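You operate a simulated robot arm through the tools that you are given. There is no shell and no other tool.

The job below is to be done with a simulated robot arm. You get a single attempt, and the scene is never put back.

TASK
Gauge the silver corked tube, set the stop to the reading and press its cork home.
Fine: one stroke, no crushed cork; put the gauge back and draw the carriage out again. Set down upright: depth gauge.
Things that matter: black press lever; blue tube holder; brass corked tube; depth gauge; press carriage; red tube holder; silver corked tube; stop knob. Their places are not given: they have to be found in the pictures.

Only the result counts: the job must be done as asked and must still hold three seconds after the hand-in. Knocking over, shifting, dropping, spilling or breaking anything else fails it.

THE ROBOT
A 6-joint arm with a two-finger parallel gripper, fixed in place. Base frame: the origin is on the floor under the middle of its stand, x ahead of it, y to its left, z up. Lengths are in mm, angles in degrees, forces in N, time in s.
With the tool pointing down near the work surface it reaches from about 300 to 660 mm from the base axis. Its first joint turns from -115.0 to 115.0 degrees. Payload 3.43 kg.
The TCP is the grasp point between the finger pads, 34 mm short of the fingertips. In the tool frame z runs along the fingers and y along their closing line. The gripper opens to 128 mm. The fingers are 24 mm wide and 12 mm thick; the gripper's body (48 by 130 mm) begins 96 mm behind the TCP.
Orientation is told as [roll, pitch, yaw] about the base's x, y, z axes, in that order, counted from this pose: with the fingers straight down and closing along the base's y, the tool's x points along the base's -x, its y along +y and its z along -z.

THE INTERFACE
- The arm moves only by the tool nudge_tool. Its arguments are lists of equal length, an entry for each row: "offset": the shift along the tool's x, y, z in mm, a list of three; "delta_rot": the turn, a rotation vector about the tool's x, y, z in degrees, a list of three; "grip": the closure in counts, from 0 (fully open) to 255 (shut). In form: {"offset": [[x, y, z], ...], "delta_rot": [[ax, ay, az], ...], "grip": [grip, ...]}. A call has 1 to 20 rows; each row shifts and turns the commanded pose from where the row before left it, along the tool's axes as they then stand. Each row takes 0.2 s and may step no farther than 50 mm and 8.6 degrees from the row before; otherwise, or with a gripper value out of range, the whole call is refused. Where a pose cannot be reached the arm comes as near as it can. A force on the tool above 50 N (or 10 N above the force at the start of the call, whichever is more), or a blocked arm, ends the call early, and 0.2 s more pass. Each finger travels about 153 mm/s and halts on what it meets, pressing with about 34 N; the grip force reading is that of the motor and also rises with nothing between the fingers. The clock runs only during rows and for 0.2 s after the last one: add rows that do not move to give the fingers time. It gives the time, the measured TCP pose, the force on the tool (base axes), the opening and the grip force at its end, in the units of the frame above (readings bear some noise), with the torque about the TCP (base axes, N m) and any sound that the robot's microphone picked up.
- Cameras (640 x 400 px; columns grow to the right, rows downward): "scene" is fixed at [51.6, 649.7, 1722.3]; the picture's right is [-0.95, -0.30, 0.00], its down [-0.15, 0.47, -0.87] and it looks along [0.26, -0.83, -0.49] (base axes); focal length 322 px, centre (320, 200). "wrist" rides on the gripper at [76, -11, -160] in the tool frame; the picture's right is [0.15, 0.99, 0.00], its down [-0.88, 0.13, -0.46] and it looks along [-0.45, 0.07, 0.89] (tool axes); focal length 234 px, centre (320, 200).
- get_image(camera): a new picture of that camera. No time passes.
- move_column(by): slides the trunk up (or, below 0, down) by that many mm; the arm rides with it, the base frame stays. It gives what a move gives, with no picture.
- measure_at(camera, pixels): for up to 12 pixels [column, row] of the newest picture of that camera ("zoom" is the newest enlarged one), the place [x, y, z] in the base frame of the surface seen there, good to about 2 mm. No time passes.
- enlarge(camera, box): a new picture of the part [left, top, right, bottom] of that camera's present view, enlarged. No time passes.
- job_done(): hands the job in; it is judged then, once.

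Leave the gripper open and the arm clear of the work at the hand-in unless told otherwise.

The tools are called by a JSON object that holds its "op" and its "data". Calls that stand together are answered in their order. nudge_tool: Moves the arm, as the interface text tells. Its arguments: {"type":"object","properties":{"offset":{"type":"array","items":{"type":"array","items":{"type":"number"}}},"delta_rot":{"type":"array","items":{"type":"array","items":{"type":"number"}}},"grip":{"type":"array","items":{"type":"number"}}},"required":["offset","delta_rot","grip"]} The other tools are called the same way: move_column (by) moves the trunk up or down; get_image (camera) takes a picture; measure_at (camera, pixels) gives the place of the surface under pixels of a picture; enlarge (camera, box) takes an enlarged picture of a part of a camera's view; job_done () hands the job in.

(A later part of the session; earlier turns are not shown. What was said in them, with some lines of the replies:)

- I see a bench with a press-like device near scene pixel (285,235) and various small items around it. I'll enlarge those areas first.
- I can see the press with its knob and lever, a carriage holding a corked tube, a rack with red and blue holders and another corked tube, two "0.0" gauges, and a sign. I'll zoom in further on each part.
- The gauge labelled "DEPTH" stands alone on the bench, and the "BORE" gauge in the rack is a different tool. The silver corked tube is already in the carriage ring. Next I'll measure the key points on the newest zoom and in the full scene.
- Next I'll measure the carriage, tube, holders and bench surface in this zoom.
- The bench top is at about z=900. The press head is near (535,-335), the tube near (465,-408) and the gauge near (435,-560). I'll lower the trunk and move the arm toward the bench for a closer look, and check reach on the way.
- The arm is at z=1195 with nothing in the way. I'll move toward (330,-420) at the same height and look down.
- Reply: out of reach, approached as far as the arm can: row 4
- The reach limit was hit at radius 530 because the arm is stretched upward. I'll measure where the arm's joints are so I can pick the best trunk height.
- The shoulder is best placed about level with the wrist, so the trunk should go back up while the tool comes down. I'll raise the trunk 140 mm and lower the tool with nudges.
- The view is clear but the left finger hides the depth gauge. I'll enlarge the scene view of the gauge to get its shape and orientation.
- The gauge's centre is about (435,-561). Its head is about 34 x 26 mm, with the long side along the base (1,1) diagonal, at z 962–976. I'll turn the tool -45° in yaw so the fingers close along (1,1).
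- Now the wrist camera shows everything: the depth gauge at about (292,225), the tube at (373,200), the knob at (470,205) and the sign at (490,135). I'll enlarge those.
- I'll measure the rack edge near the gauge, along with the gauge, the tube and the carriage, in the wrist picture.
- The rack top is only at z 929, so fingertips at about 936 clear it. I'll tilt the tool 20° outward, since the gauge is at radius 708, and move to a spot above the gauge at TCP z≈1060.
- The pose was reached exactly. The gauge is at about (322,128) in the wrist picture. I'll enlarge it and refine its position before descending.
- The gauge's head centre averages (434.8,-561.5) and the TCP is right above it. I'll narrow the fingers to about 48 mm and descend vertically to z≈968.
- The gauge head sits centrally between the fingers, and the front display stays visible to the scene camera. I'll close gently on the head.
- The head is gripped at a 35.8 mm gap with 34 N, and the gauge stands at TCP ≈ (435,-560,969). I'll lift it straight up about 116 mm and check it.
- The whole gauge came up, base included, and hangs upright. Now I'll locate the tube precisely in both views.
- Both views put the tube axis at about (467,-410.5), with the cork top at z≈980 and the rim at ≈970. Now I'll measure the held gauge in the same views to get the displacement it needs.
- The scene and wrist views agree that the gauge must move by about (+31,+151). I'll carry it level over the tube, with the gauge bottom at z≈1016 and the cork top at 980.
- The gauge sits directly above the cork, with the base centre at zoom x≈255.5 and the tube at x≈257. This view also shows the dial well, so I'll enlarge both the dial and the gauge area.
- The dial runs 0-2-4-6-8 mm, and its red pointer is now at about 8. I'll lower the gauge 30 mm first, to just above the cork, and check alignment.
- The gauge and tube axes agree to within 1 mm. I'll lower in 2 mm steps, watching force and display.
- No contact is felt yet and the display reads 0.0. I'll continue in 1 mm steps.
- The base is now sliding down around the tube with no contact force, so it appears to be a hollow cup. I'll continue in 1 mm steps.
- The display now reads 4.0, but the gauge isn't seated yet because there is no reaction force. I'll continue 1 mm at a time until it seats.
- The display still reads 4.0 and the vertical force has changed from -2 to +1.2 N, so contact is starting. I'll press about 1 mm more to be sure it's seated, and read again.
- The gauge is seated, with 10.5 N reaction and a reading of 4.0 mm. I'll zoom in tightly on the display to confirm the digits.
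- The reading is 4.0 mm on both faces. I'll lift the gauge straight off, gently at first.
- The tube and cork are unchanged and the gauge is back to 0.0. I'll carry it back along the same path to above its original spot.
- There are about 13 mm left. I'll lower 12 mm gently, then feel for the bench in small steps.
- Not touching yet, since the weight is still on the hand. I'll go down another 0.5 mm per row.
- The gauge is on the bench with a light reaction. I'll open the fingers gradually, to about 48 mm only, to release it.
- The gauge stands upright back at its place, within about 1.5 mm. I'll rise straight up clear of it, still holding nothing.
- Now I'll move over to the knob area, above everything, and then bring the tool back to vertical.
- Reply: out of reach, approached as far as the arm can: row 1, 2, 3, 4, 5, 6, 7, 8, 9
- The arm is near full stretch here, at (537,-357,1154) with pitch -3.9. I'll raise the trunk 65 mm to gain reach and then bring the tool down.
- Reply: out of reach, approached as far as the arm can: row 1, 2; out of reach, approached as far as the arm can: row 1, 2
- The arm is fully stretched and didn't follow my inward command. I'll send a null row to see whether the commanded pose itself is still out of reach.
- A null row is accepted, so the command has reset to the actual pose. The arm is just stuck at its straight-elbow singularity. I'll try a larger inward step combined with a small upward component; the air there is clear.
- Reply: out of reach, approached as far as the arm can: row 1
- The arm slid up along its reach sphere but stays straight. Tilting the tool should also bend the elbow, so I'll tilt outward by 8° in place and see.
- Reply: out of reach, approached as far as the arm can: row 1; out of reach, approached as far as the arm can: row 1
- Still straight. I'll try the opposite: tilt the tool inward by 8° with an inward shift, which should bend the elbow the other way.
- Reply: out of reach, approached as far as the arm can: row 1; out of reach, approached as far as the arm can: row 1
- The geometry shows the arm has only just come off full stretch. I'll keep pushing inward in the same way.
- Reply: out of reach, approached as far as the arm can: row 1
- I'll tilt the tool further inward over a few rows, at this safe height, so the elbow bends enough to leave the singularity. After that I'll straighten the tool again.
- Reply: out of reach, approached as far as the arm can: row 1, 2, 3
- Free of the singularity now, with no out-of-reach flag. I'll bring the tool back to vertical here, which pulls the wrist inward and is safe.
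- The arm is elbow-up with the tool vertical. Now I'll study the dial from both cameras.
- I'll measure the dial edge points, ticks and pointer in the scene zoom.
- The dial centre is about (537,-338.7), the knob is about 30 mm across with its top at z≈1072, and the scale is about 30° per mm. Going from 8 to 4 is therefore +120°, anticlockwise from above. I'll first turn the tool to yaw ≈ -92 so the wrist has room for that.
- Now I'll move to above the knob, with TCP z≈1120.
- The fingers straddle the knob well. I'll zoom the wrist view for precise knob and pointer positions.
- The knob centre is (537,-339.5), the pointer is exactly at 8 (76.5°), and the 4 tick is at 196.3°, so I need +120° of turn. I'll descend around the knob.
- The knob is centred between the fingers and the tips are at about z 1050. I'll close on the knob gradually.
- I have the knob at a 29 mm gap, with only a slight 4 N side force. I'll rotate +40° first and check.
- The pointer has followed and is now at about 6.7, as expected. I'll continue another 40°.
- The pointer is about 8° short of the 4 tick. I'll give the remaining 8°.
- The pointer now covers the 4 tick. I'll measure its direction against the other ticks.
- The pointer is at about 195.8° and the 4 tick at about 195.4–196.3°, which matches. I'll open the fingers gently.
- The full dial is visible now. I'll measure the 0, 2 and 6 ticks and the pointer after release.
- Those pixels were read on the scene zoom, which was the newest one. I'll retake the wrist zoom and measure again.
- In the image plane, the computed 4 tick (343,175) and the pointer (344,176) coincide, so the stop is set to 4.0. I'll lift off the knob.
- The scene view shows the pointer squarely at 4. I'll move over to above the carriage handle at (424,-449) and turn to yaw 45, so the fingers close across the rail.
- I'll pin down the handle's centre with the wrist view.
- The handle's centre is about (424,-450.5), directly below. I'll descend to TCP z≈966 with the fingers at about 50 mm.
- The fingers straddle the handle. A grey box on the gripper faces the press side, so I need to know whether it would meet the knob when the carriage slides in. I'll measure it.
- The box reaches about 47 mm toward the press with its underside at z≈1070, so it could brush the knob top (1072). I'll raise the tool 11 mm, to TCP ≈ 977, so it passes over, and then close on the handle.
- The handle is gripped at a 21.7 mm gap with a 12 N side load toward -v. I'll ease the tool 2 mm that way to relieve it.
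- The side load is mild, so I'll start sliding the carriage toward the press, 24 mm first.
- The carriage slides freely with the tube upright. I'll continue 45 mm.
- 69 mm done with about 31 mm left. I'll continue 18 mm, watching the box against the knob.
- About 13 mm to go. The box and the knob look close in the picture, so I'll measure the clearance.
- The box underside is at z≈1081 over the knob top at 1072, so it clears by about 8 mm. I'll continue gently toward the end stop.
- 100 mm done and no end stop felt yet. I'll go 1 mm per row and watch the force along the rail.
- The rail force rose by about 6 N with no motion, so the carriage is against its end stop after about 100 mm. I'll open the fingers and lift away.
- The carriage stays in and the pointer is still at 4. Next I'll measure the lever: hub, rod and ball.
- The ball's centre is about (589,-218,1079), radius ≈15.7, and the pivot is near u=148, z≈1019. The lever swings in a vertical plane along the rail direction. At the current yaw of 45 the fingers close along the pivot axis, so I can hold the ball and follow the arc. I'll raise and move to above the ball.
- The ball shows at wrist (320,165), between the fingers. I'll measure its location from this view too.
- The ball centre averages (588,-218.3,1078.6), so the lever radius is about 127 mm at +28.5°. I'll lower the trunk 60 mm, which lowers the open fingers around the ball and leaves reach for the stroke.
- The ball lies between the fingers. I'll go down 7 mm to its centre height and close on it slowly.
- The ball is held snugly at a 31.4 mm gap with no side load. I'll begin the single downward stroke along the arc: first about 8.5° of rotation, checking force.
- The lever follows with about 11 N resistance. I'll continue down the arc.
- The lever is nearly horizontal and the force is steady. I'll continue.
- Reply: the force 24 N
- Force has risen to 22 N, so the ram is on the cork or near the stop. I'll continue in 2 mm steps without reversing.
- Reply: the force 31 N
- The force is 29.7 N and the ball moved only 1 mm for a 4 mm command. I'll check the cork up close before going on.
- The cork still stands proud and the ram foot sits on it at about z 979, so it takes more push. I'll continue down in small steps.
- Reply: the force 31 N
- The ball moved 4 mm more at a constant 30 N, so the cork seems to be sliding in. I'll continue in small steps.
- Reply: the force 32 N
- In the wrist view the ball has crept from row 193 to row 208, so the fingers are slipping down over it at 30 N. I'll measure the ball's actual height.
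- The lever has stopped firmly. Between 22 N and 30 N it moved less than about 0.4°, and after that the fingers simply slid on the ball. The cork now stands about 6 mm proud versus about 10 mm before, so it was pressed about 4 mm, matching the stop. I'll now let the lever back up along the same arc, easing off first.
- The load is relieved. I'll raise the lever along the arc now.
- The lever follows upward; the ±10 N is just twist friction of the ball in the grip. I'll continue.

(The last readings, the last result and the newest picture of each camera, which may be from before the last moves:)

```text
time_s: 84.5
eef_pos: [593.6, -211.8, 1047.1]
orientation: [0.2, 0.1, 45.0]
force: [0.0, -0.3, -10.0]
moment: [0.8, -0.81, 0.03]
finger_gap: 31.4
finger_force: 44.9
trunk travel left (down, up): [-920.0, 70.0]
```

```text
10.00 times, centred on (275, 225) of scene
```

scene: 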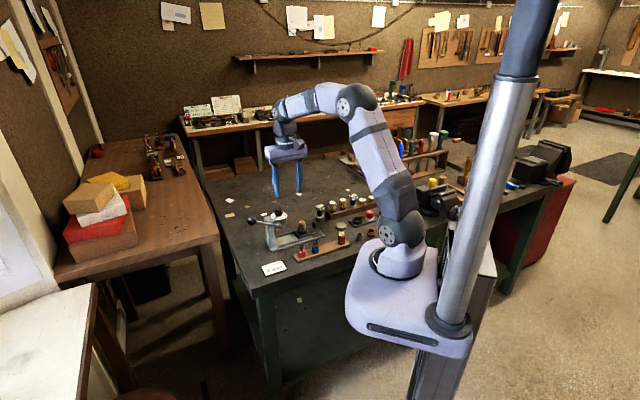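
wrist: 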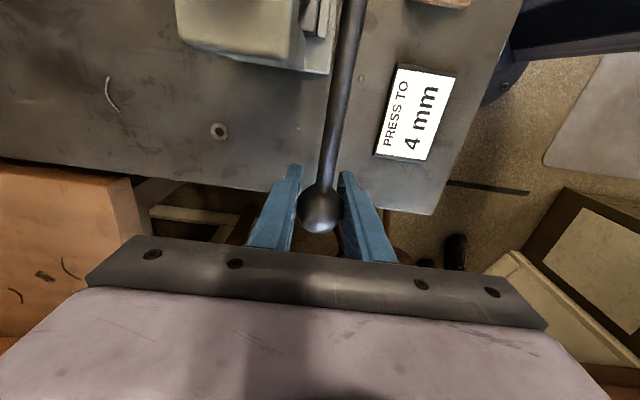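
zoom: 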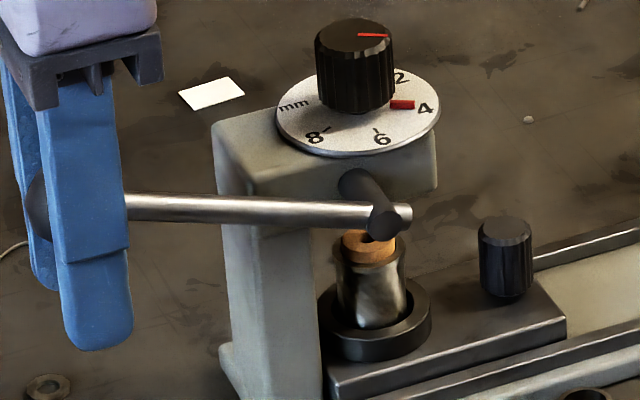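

The ram has lifted and the cork top is visible. I'll measure the cork and rim heights.

{"op": "measure_at", "data": {"camera": "zoom", "pixels": [[350, 238], [355, 245], [390, 243], [350, 255], [365, 260], [365, 266], [340, 262], [400, 258], [380, 245], [347, 234]]}}

```text
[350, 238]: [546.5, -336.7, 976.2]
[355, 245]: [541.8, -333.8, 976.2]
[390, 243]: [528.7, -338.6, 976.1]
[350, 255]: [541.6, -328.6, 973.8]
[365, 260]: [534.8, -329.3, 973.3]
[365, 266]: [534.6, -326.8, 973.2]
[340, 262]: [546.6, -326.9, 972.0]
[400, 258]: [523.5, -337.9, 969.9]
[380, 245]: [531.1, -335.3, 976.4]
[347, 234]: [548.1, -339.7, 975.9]
```

The cork top is now at z 976.2 versus 980.5 before in the same camera, so it was pressed about 4 mm as intended. I'll raise the lever to its original rest position.

{"op": "nudge_tool", "data": {"offset": [[3.3, 0, -8.25], [4.4, 0, -8.95], [0, 0, 0]], "delta_rot": [[0, 0, 0], [0, 0, 0], [0, 0, 0]], "grip": [230, 230, 230]}}

{"op": "enlarge", "data": {"camera": "scene", "box": [240, 190, 310, 250]}}

{"op": "get_image", "data": {"camera": "wrist"}}

```text
time_s: 85.3
eef_pos: [588.1, -218.0, 1065.3]
orientation: [0.1, 0.2, 45.0]
force: [3.8, 2.9, -8.0]
moment: [0.75, -0.76, 0.05]
finger_gap: 31.2
finger_force: 45.0
trunk travel left (down, up): [-920.0, 70.0]
```

```text
6.67 times, centred on (275, 220) of scene
```

zoom: 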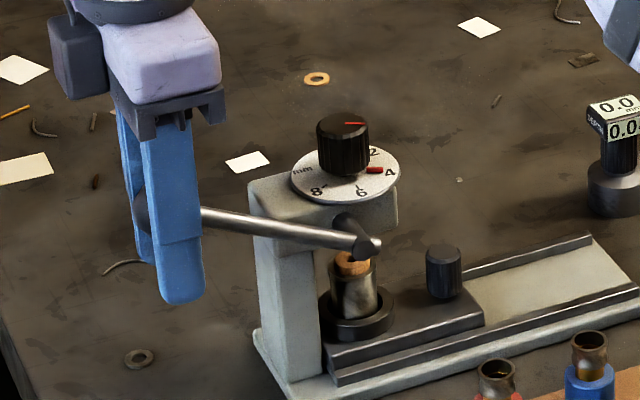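

```text
taken
```

wrist: 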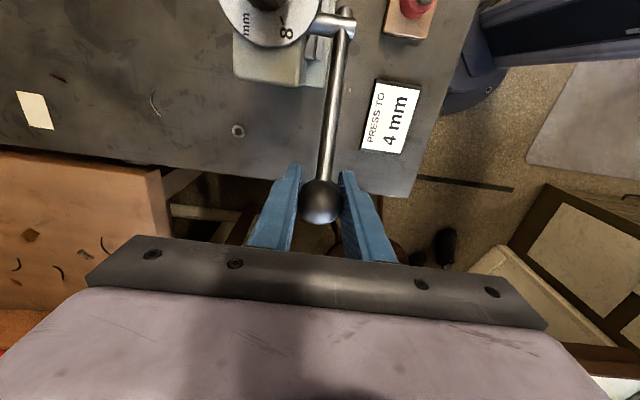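

The lever rod's slope is 0.17 against 0.216 originally, so it is a little low. I'll raise it a few mm more.

{"op": "nudge_tool", "data": {"offset": [[2.2, 0, -4.5], [0, 0, 0]], "delta_rot": [[0, 0, 0], [0, 0, 0]], "grip": [230, 230]}}

{"op": "enlarge", "data": {"camera": "scene", "box": [240, 190, 320, 250]}}

```text
time_s: 85.9
eef_pos: [587.1, -218.3, 1067.7]
orientation: [0.1, 0.1, 45.0]
force: [6.5, 6.1, -13.8]
moment: [0.56, -0.62, 0.04]
finger_gap: 31.4
finger_force: 45.7
trunk travel left (down, up): [-920.0, 70.0]
```

```text
6.67 times, centred on (280, 220) of scene
```

zoom: 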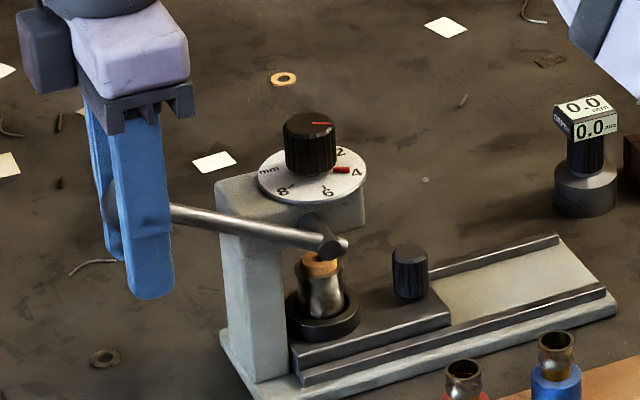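

The lever is back at its original angle (slope 0.212), against its upper stop. I'll open the fingers slowly and see that the lever stays.

{"op": "nudge_tool", "data": {"offset": [[0, 0, 0], [0, 0, 0], [0, 0, 0], [0, 0, 0], [0, 0, 0], [0, 0, 0]], "delta_rot": [[0, 0, 0], [0, 0, 0], [0, 0, 0], [0, 0, 0], [0, 0, 0], [0, 0, 0]], "grip": [205, 195, 185, 165, 140, 128]}}

{"op": "enlarge", "data": {"camera": "scene", "box": [240, 190, 320, 250]}}

{"op": "get_image", "data": {"camera": "wrist"}}

```text
time_s: 87.3
eef_pos: [584.9, -220.1, 1070.1]
orientation: [-0.1, 0.1, 45.0]
force: [-0.1, 0.5, -0.6]
moment: [0.0, 0.01, -0.02]
finger_gap: 63.3
finger_force: 0.0
trunk travel left (down, up): [-920.0, 70.0]
```

```text
6.67 times, centred on (280, 220) of scene
```

zoom: 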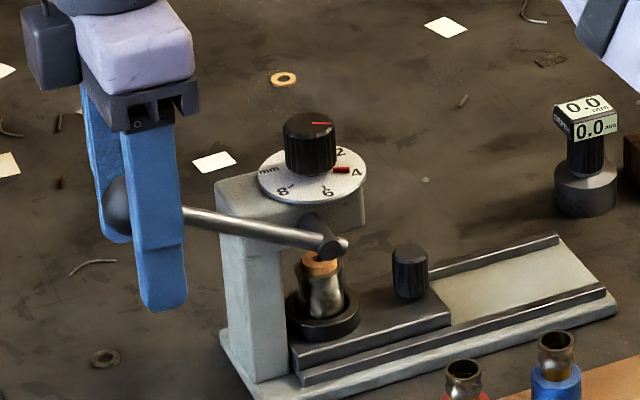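

```text
taken
```

wrist: 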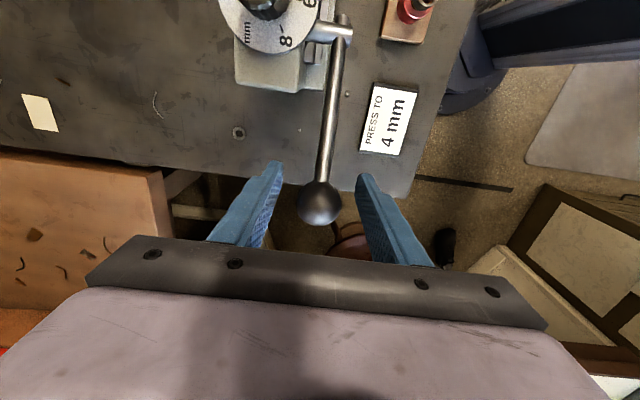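

The lever stays up on its own. I'll raise the trunk 65 mm to lift the fingers off the ball.

{"op": "move_column", "data": {"by": 65}}

{"op": "nudge_tool", "data": {"offset": [[0, 0, -12], [0, 0, 0]], "delta_rot": [[0, 0, 0], [0, 0, 0]], "grip": [128, 128]}}

{"op": "enlarge", "data": {"camera": "scene", "box": [240, 170, 320, 250]}}

```text
time_s: 88.3
eef_pos: [586.0, -218.6, 1134.7]
orientation: [-0.1, 0.1, 45.0]
force: [0.2, -0.3, -0.4]
moment: [-0.02, 0.02, 0.02]
finger_gap: 63.7
finger_force: 0.1
trunk travel left (down, up): [-985.0, 5.0]
```

```text
time_s: 88.9
eef_pos: [586.4, -219.7, 1146.0]
orientation: [0.0, 0.0, 45.0]
force: [0.3, -0.3, 0.4]
moment: [0.05, -0.02, 0.02]
finger_gap: 63.6
finger_force: 0.1
trunk travel left (down, up): [-985.0, 5.0]
```

```text
5.00 times, centred on (280, 210) of scene
```

zoom: 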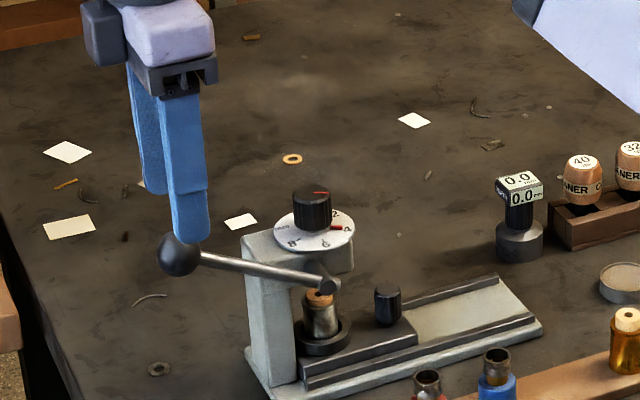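

Now back over the carriage handle, which is at about (496,-381).

{"op": "nudge_tool", "data": {"offset": [[35.5, -10.15, 0], [35.5, -10.15, 0], [35.5, -10.15, 0], [35.5, -10.15, 0], [35.5, -10.15, 0], [0, 0, 30], [0, 0, 0]], "delta_rot": [[0, 0, 0], [0, 0, 0], [0, 0, 0], [0, 0, 0], [0, 0, 0], [0, 0, 0], [0, 0, 0]], "grip": [128, 135, 145, 155, 155, 155, 155]}}

{"op": "get_image", "data": {"camera": "wrist"}}

{"op": "enlarge", "data": {"camera": "scene", "box": [250, 180, 330, 250]}}

```text
time_s: 90.5
eef_pos: [495.6, -380.1, 1116.0]
orientation: [0.0, 0.0, 45.0]
force: [0.4, -0.6, 0.3]
moment: [0.01, 0.02, 0.01]
finger_gap: 49.9
finger_force: 0.1
trunk travel left (down, up): [-985.0, 5.0]
```

```text
taken
```

wrist: 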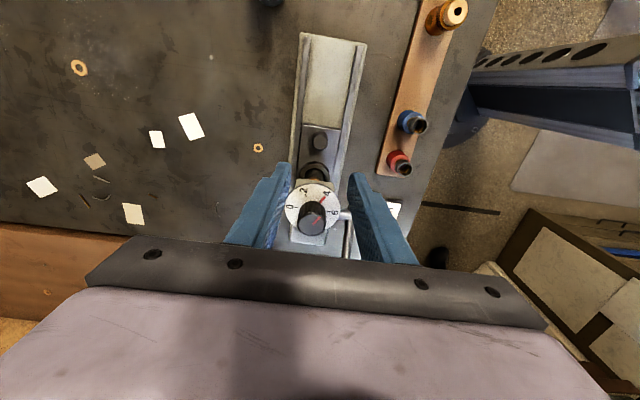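

```text
5.71 times, centred on (290, 215) of scene
```

zoom: 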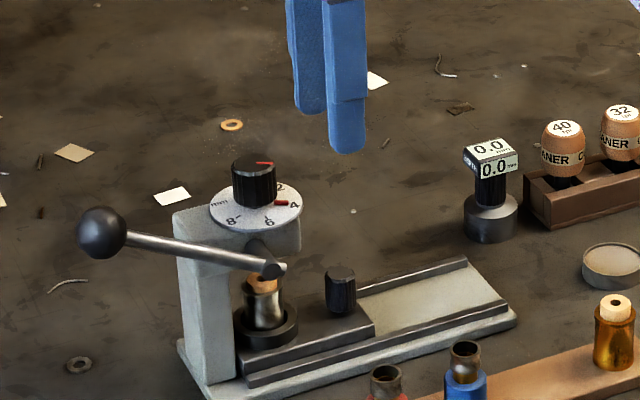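

I'll check the handle's place once more before descending.

{"op": "measure_at", "data": {"camera": "zoom", "pixels": [[340, 273], [327, 275], [354, 275], [340, 295]]}}

{"op": "measure_at", "data": {"camera": "wrist", "pixels": [[319, 142], [312, 142], [327, 142], [319, 135]]}}

```text
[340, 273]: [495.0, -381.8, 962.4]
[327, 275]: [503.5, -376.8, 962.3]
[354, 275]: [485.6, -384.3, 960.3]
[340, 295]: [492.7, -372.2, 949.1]
```

```text
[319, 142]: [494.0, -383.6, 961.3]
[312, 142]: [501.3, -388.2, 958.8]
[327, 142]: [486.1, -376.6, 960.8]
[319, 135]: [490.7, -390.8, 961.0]
```

The handle is at (494.8,-382.5). I'll descend with a 2 mm correction to TCP z≈977 and close.

{"op": "nudge_tool", "data": {"offset": [[0.5, -0.3, 35], [0.5, -0.3, 35], [0.5, -0.3, 35], [0.5, -0.4, 34], [0, 0, 0]], "delta_rot": [[0, 0, 0], [0, 0, 0], [0, 0, 0], [0, 0, 0], [0, 0, 0]], "grip": [155, 155, 155, 155, 155]}}

{"op": "enlarge", "data": {"camera": "scene", "box": [250, 190, 320, 250]}}

{"op": "get_image", "data": {"camera": "wrist"}}

```text
time_s: 91.7
eef_pos: [495.4, -383.3, 977.9]
orientation: [-0.2, 0.0, 45.0]
force: [0.0, -0.2, 0.0]
moment: [-0.01, -0.03, -0.01]
finger_gap: 50.3
finger_force: 0.0
trunk travel left (down, up): [-985.0, 5.0]
```

```text
6.67 times, centred on (285, 220) of scene
```

zoom: 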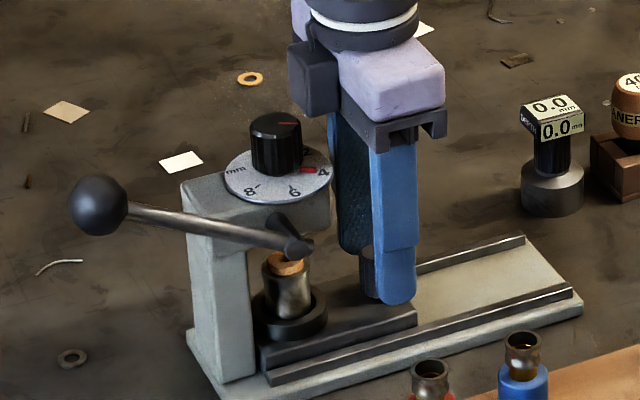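

```text
taken
```

wrist: 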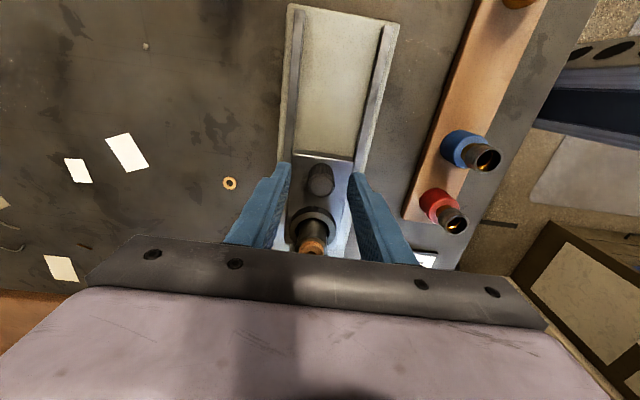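

The fingers straddle the handle. I'll close on it.

{"op": "nudge_tool", "data": {"offset": [[0, 0, 0], [0, 0, 0], [0, 0, 0], [0, 0, 0], [0, 0, 0], [0, 0, 0]], "delta_rot": [[0, 0, 0], [0, 0, 0], [0, 0, 0], [0, 0, 0], [0, 0, 0], [0, 0, 0]], "grip": [175, 190, 200, 208, 216, 230]}}

```text
time_s: 93.1
eef_pos: [494.8, -381.7, 976.9]
orientation: [0.1, 0.1, 45.0]
force: [-3.6, 4.7, -0.6]
moment: [-0.2, -0.19, 0.02]
finger_gap: 21.7
finger_force: 45.1
trunk travel left (down, up): [-985.0, 5.0]
```

Gripped at 21.7 mm. I'll draw the carriage out, 51 mm first.

{"op": "nudge_tool", "data": {"offset": [[6, 0, 0], [9, 0, 0], [9, 0, 0], [9, 0, 0], [9, 0, 0], [9, 0, 0], [0, 0, 0]], "delta_rot": [[0, 0, 0], [0, 0, 0], [0, 0, 0], [0, 0, 0], [0, 0, 0], [0, 0, 0], [0, 0, 0]], "grip": [230, 230, 230, 230, 230, 230, 230]}}

{"op": "enlarge", "data": {"camera": "scene", "box": [255, 190, 325, 250]}}

```text
time_s: 94.7
eef_pos: [458.0, -420.2, 978.3]
orientation: [0.3, 0.1, 45.0]
force: [-9.0, 8.1, -6.9]
moment: [0.02, -0.24, -0.01]
finger_gap: 21.7
finger_force: 45.2
trunk travel left (down, up): [-985.0, 5.0]
```

```text
6.67 times, centred on (290, 220) of scene
```

zoom: 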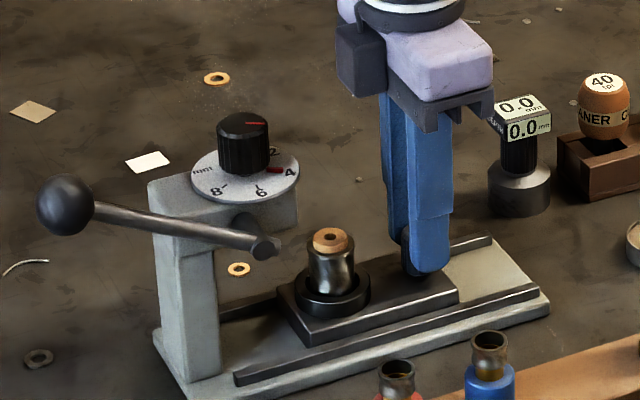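

The tube comes out upright, with the cork visibly lower. I'll continue, easing slightly to +v to relieve the side load.

{"op": "nudge_tool", "data": {"offset": [[9, 0.5, 0], [9, 0.5, 0], [9, 0.3, 0], [9, 0, 0], [0, 0, 0]], "delta_rot": [[0, 0, 0], [0, 0, 0], [0, 0, 0], [0, 0, 0], [0, 0, 0]], "grip": [230, 230, 230, 230, 230]}}

```text
time_s: 95.9
eef_pos: [433.0, -444.1, 978.1]
orientation: [0.1, 0.1, 44.9]
force: [-7.4, 5.8, -12.2]
moment: [-0.18, -0.2, 0.02]
finger_gap: 21.4
finger_force: 44.5
trunk travel left (down, up): [-985.0, 5.0]
```

About 10 mm remain. I'll approach the outer end gently.

{"op": "nudge_tool", "data": {"offset": [[4, 0, 0], [3, 0, 0], [2, 0, 0], [0, 0, 0]], "delta_rot": [[0, 0, 0], [0, 0, 0], [0, 0, 0], [0, 0, 0]], "grip": [230, 230, 230, 230]}}

{"op": "enlarge", "data": {"camera": "scene", "box": [265, 190, 335, 250]}}

```text
time_s: 96.9
eef_pos: [426.0, -449.0, 977.6]
orientation: [0.2, 0.0, 45.0]
force: [-8.0, 5.8, -14.1]
moment: [-0.27, -0.02, 0.0]
finger_gap: 21.9
finger_force: 44.9
trunk travel left (down, up): [-985.0, 5.0]
```

```text
6.67 times, centred on (300, 220) of scene
```

zoom: 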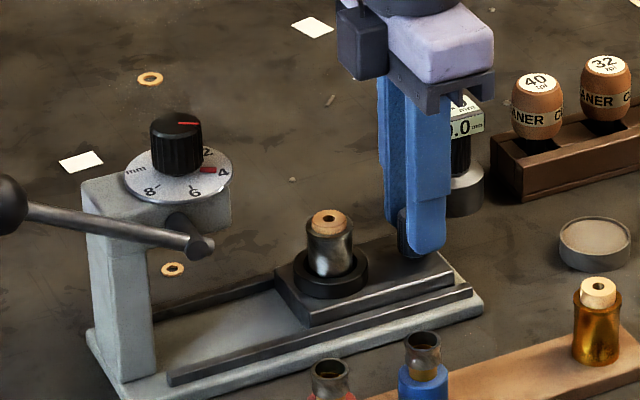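

{"op": "nudge_tool", "data": {"offset": [[1, 0, 0], [1, 0, 0], [1, 0, 0], [0, 0, 0]], "delta_rot": [[0, 0, 0], [0, 0, 0], [0, 0, 0], [0, 0, 0]], "grip": [230, 230, 230, 230]}}

```text
time_s: 97.9
eef_pos: [423.9, -452.2, 977.4]
orientation: [0.0, 0.0, 45.0]
force: [-6.0, 5.3, -12.0]
moment: [-0.41, 0.07, 0.05]
finger_gap: 21.6
finger_force: 45.4
trunk travel left (down, up): [-985.0, 5.0]
```

{"op": "nudge_tool", "data": {"offset": [[1, 0, 0], [0.7, 0, 0], [0, 0, 0]], "delta_rot": [[0, 0, 0], [0, 0, 0], [0, 0, 0]], "grip": [230, 230, 230]}}

{"op": "enlarge", "data": {"camera": "scene", "box": [285, 205, 335, 245]}}

```text
time_s: 98.7
eef_pos: [424.0, -452.4, 977.7]
orientation: [-0.1, 0.0, 44.9]
force: [-2.6, 10.0, -10.7]
moment: [-0.36, -0.02, 0.01]
finger_gap: 21.8
finger_force: 45.2
trunk travel left (down, up): [-985.0, 5.0]
```

```text
10.00 times, centred on (310, 225) of scene
```

zoom: 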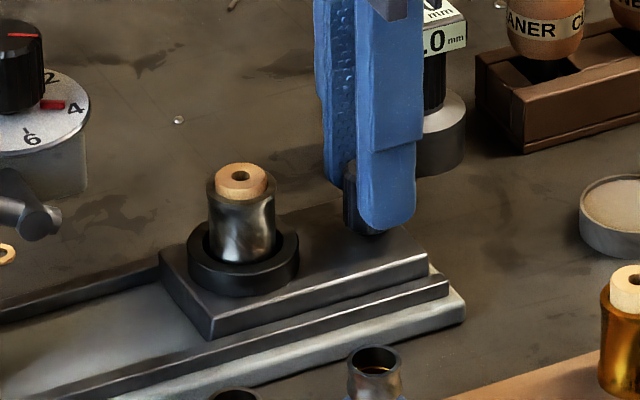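

The rail force has flipped to +5 N with no further motion, so the carriage is at its outer stop, drawn out as at the start. I'll open and lift straight up.

{"op": "nudge_tool", "data": {"offset": [[0, 0, 0], [0, 0, 0], [0, 0, 0], [0, 0, 0], [0, 0, 0], [0, 0, -15], [0, 0, -35], [0, 0, -40], [0, 0, -30], [0, 0, 0]], "delta_rot": [[0, 0, 0], [0, 0, 0], [0, 0, 0], [0, 0, 0], [0, 0, 0], [0, 0, 0], [0, 0, 0], [0, 0, 0], [0, 0, 0], [0, 0, 0]], "grip": [218, 208, 190, 170, 155, 155, 155, 155, 155, 155]}}

{"op": "enlarge", "data": {"camera": "scene", "box": [240, 180, 340, 250]}}

{"op": "get_image", "data": {"camera": "wrist"}}

```text
time_s: 100.9
eef_pos: [424.6, -454.3, 1096.7]
orientation: [0.0, 0.2, 45.1]
force: [0.5, 0.0, 0.1]
moment: [0.0, -0.02, 0.03]
finger_gap: 50.3
finger_force: 0.1
trunk travel left (down, up): [-985.0, 5.0]
```

```text
5.71 times, centred on (290, 215) of scene
```

zoom: 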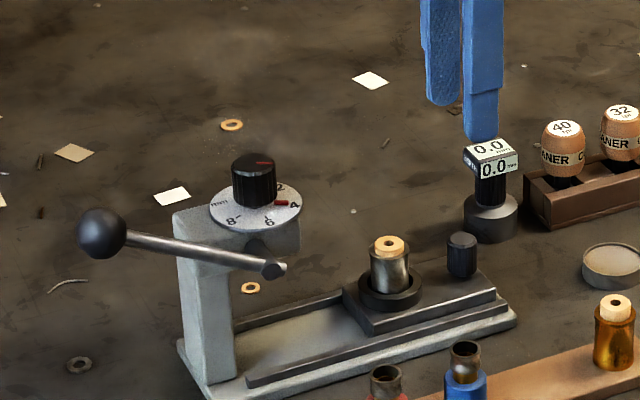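

```text
taken
```

wrist: 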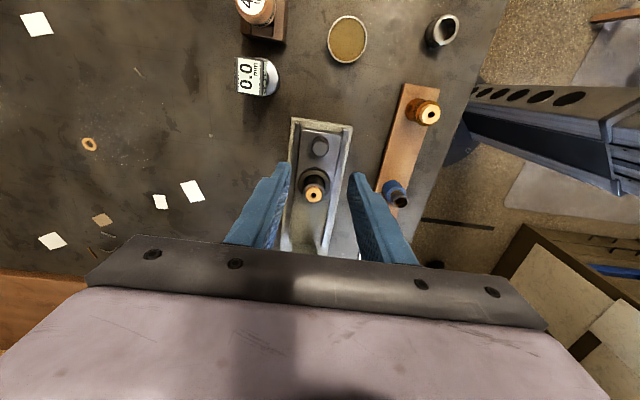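

Everything matches the starting layout, with the carriage out and the gauge standing. I'll measure the cork against the rim as a final check.

{"op": "enlarge", "data": {"camera": "wrist", "box": [285, 150, 345, 220]}}

{"op": "enlarge", "data": {"camera": "scene", "box": [290, 210, 330, 245]}}

{"op": "measure_at", "data": {"camera": "zoom", "pixels": [[230, 140], [205, 145], [255, 145], [230, 155], [198, 160], [265, 160], [230, 175], [375, 140], [215, 150], [245, 138]]}}

```text
5.71 times, centred on (315, 185) of wrist
```

zoom: 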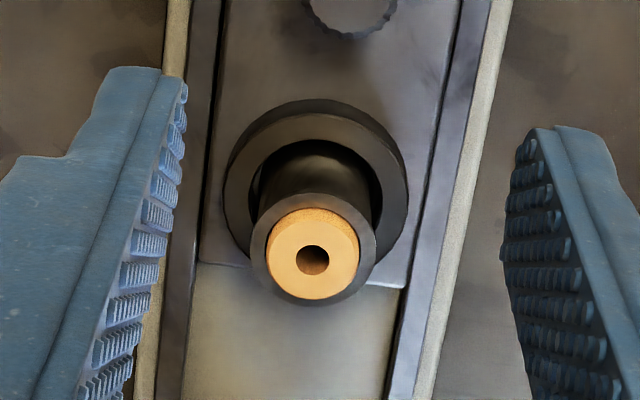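

```text
11.43 times, centred on (310, 228) of scene
```

zoom: 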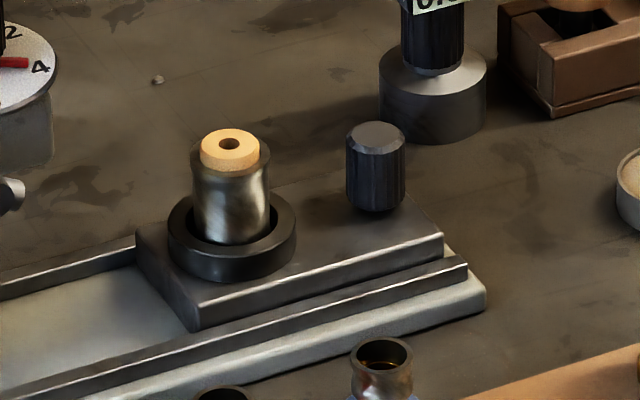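

```text
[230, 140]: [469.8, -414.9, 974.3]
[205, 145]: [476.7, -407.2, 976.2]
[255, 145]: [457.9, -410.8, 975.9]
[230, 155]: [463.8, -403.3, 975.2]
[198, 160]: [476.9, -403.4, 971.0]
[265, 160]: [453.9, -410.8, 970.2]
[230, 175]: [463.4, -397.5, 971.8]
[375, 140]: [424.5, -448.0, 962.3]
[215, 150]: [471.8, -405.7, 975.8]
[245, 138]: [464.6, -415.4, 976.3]
```

The cork top has dropped about 4.2 mm in the identical view (980.5 to ≈976), uncrushed and centred. The pointer is on 4 and the gauge is upright. I'll retreat the arm up and inward and open the gripper fully.

{"op": "nudge_tool", "data": {"offset": [[0, 0, -20], [-4.1, 31, -20], [-4.1, 31, -20], [-4.1, 31, -20], [-4.1, 31, -20], [-4.1, 31, -10], [0, 0, 0], [0, 0, 0], [0, 0, 0]], "delta_rot": [[0, 0, 0], [0, 0, 0], [0, 0, 0], [0, 0, 0], [0, 0, 0], [0, 0, 0], [0, 0, 0], [0, 0, 0], [0, 0, 0]], "grip": [155, 155, 155, 120, 60, 0, 0, 0, 0]}}

{"op": "get_image", "data": {"camera": "scene"}}

{"op": "enlarge", "data": {"camera": "scene", "box": [230, 180, 390, 280]}}

```text
time_s: 102.9
eef_pos: [328.4, -329.4, 1207.6]
orientation: [0.1, 0.1, 45.0]
force: [-0.5, 0.2, -0.8]
moment: [0.02, -0.04, 0.02]
finger_gap: 128.0
finger_force: 0.0
trunk travel left (down, up): [-985.0, 5.0]
```

```text
taken
```

scene: 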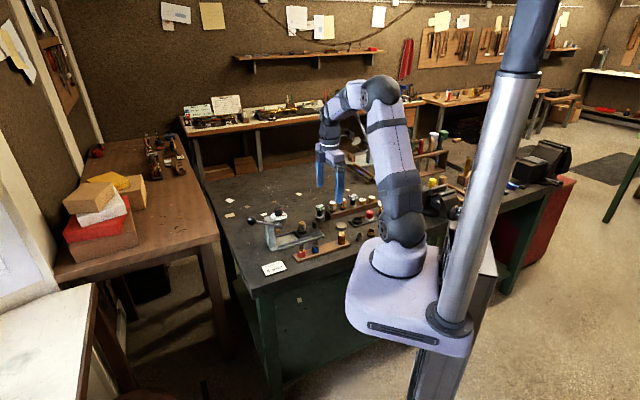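

```text
4.00 times, centred on (310, 230) of scene
```

zoom: 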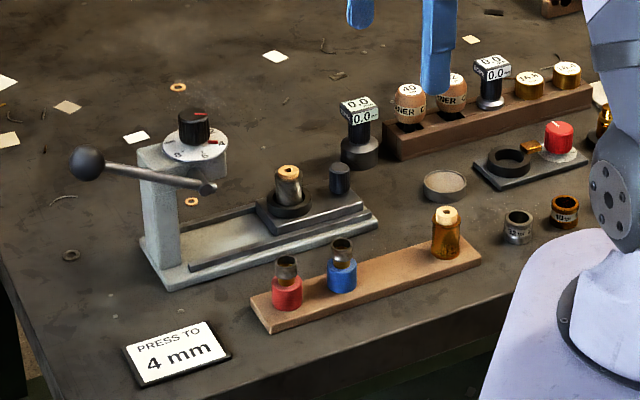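

The final scene matches the goal: the stop is at 4, the silver tube's cork is pressed, and the lever is up. The carriage is drawn out, the depth gauge is upright at its place, nothing else has been disturbed, and the arm is clear with the gripper open. I'm handing in the job.

{"op": "job_done", "data": {}}

```text
The job is handed in.
```

The job is handed in. The silver tube's cork is pressed to the gauged depth, and everything I used is back in place.

- **Gauge reading:** the depth gauge seated on the silver tube read 4.0 mm on both faces. It is back upright, within about 1.5 mm of where it stood.
- **Stop:** I turned the stop knob from 8 to 4, and the pointer covers the 4 tick.
- **Press:** I made one lever stroke down to a firm stop, then returned the lever to its original position. The cork went down about 4.2 mm by camera measurement (good to about 2 mm), which matches the reading. It shows no sign of crushing and still stands about 6 mm above the tube rim. I took "home" to mean pressed by the gauge reading.
- **During the stroke:** my grip slipped on the lever ball at about 30 N, but only after the lever had stopped moving.
- **Carriage:** it is drawn out again to its outer stop.

The arm is clear of the bench with the gripper open, and nothing else in the scene looks disturbed.
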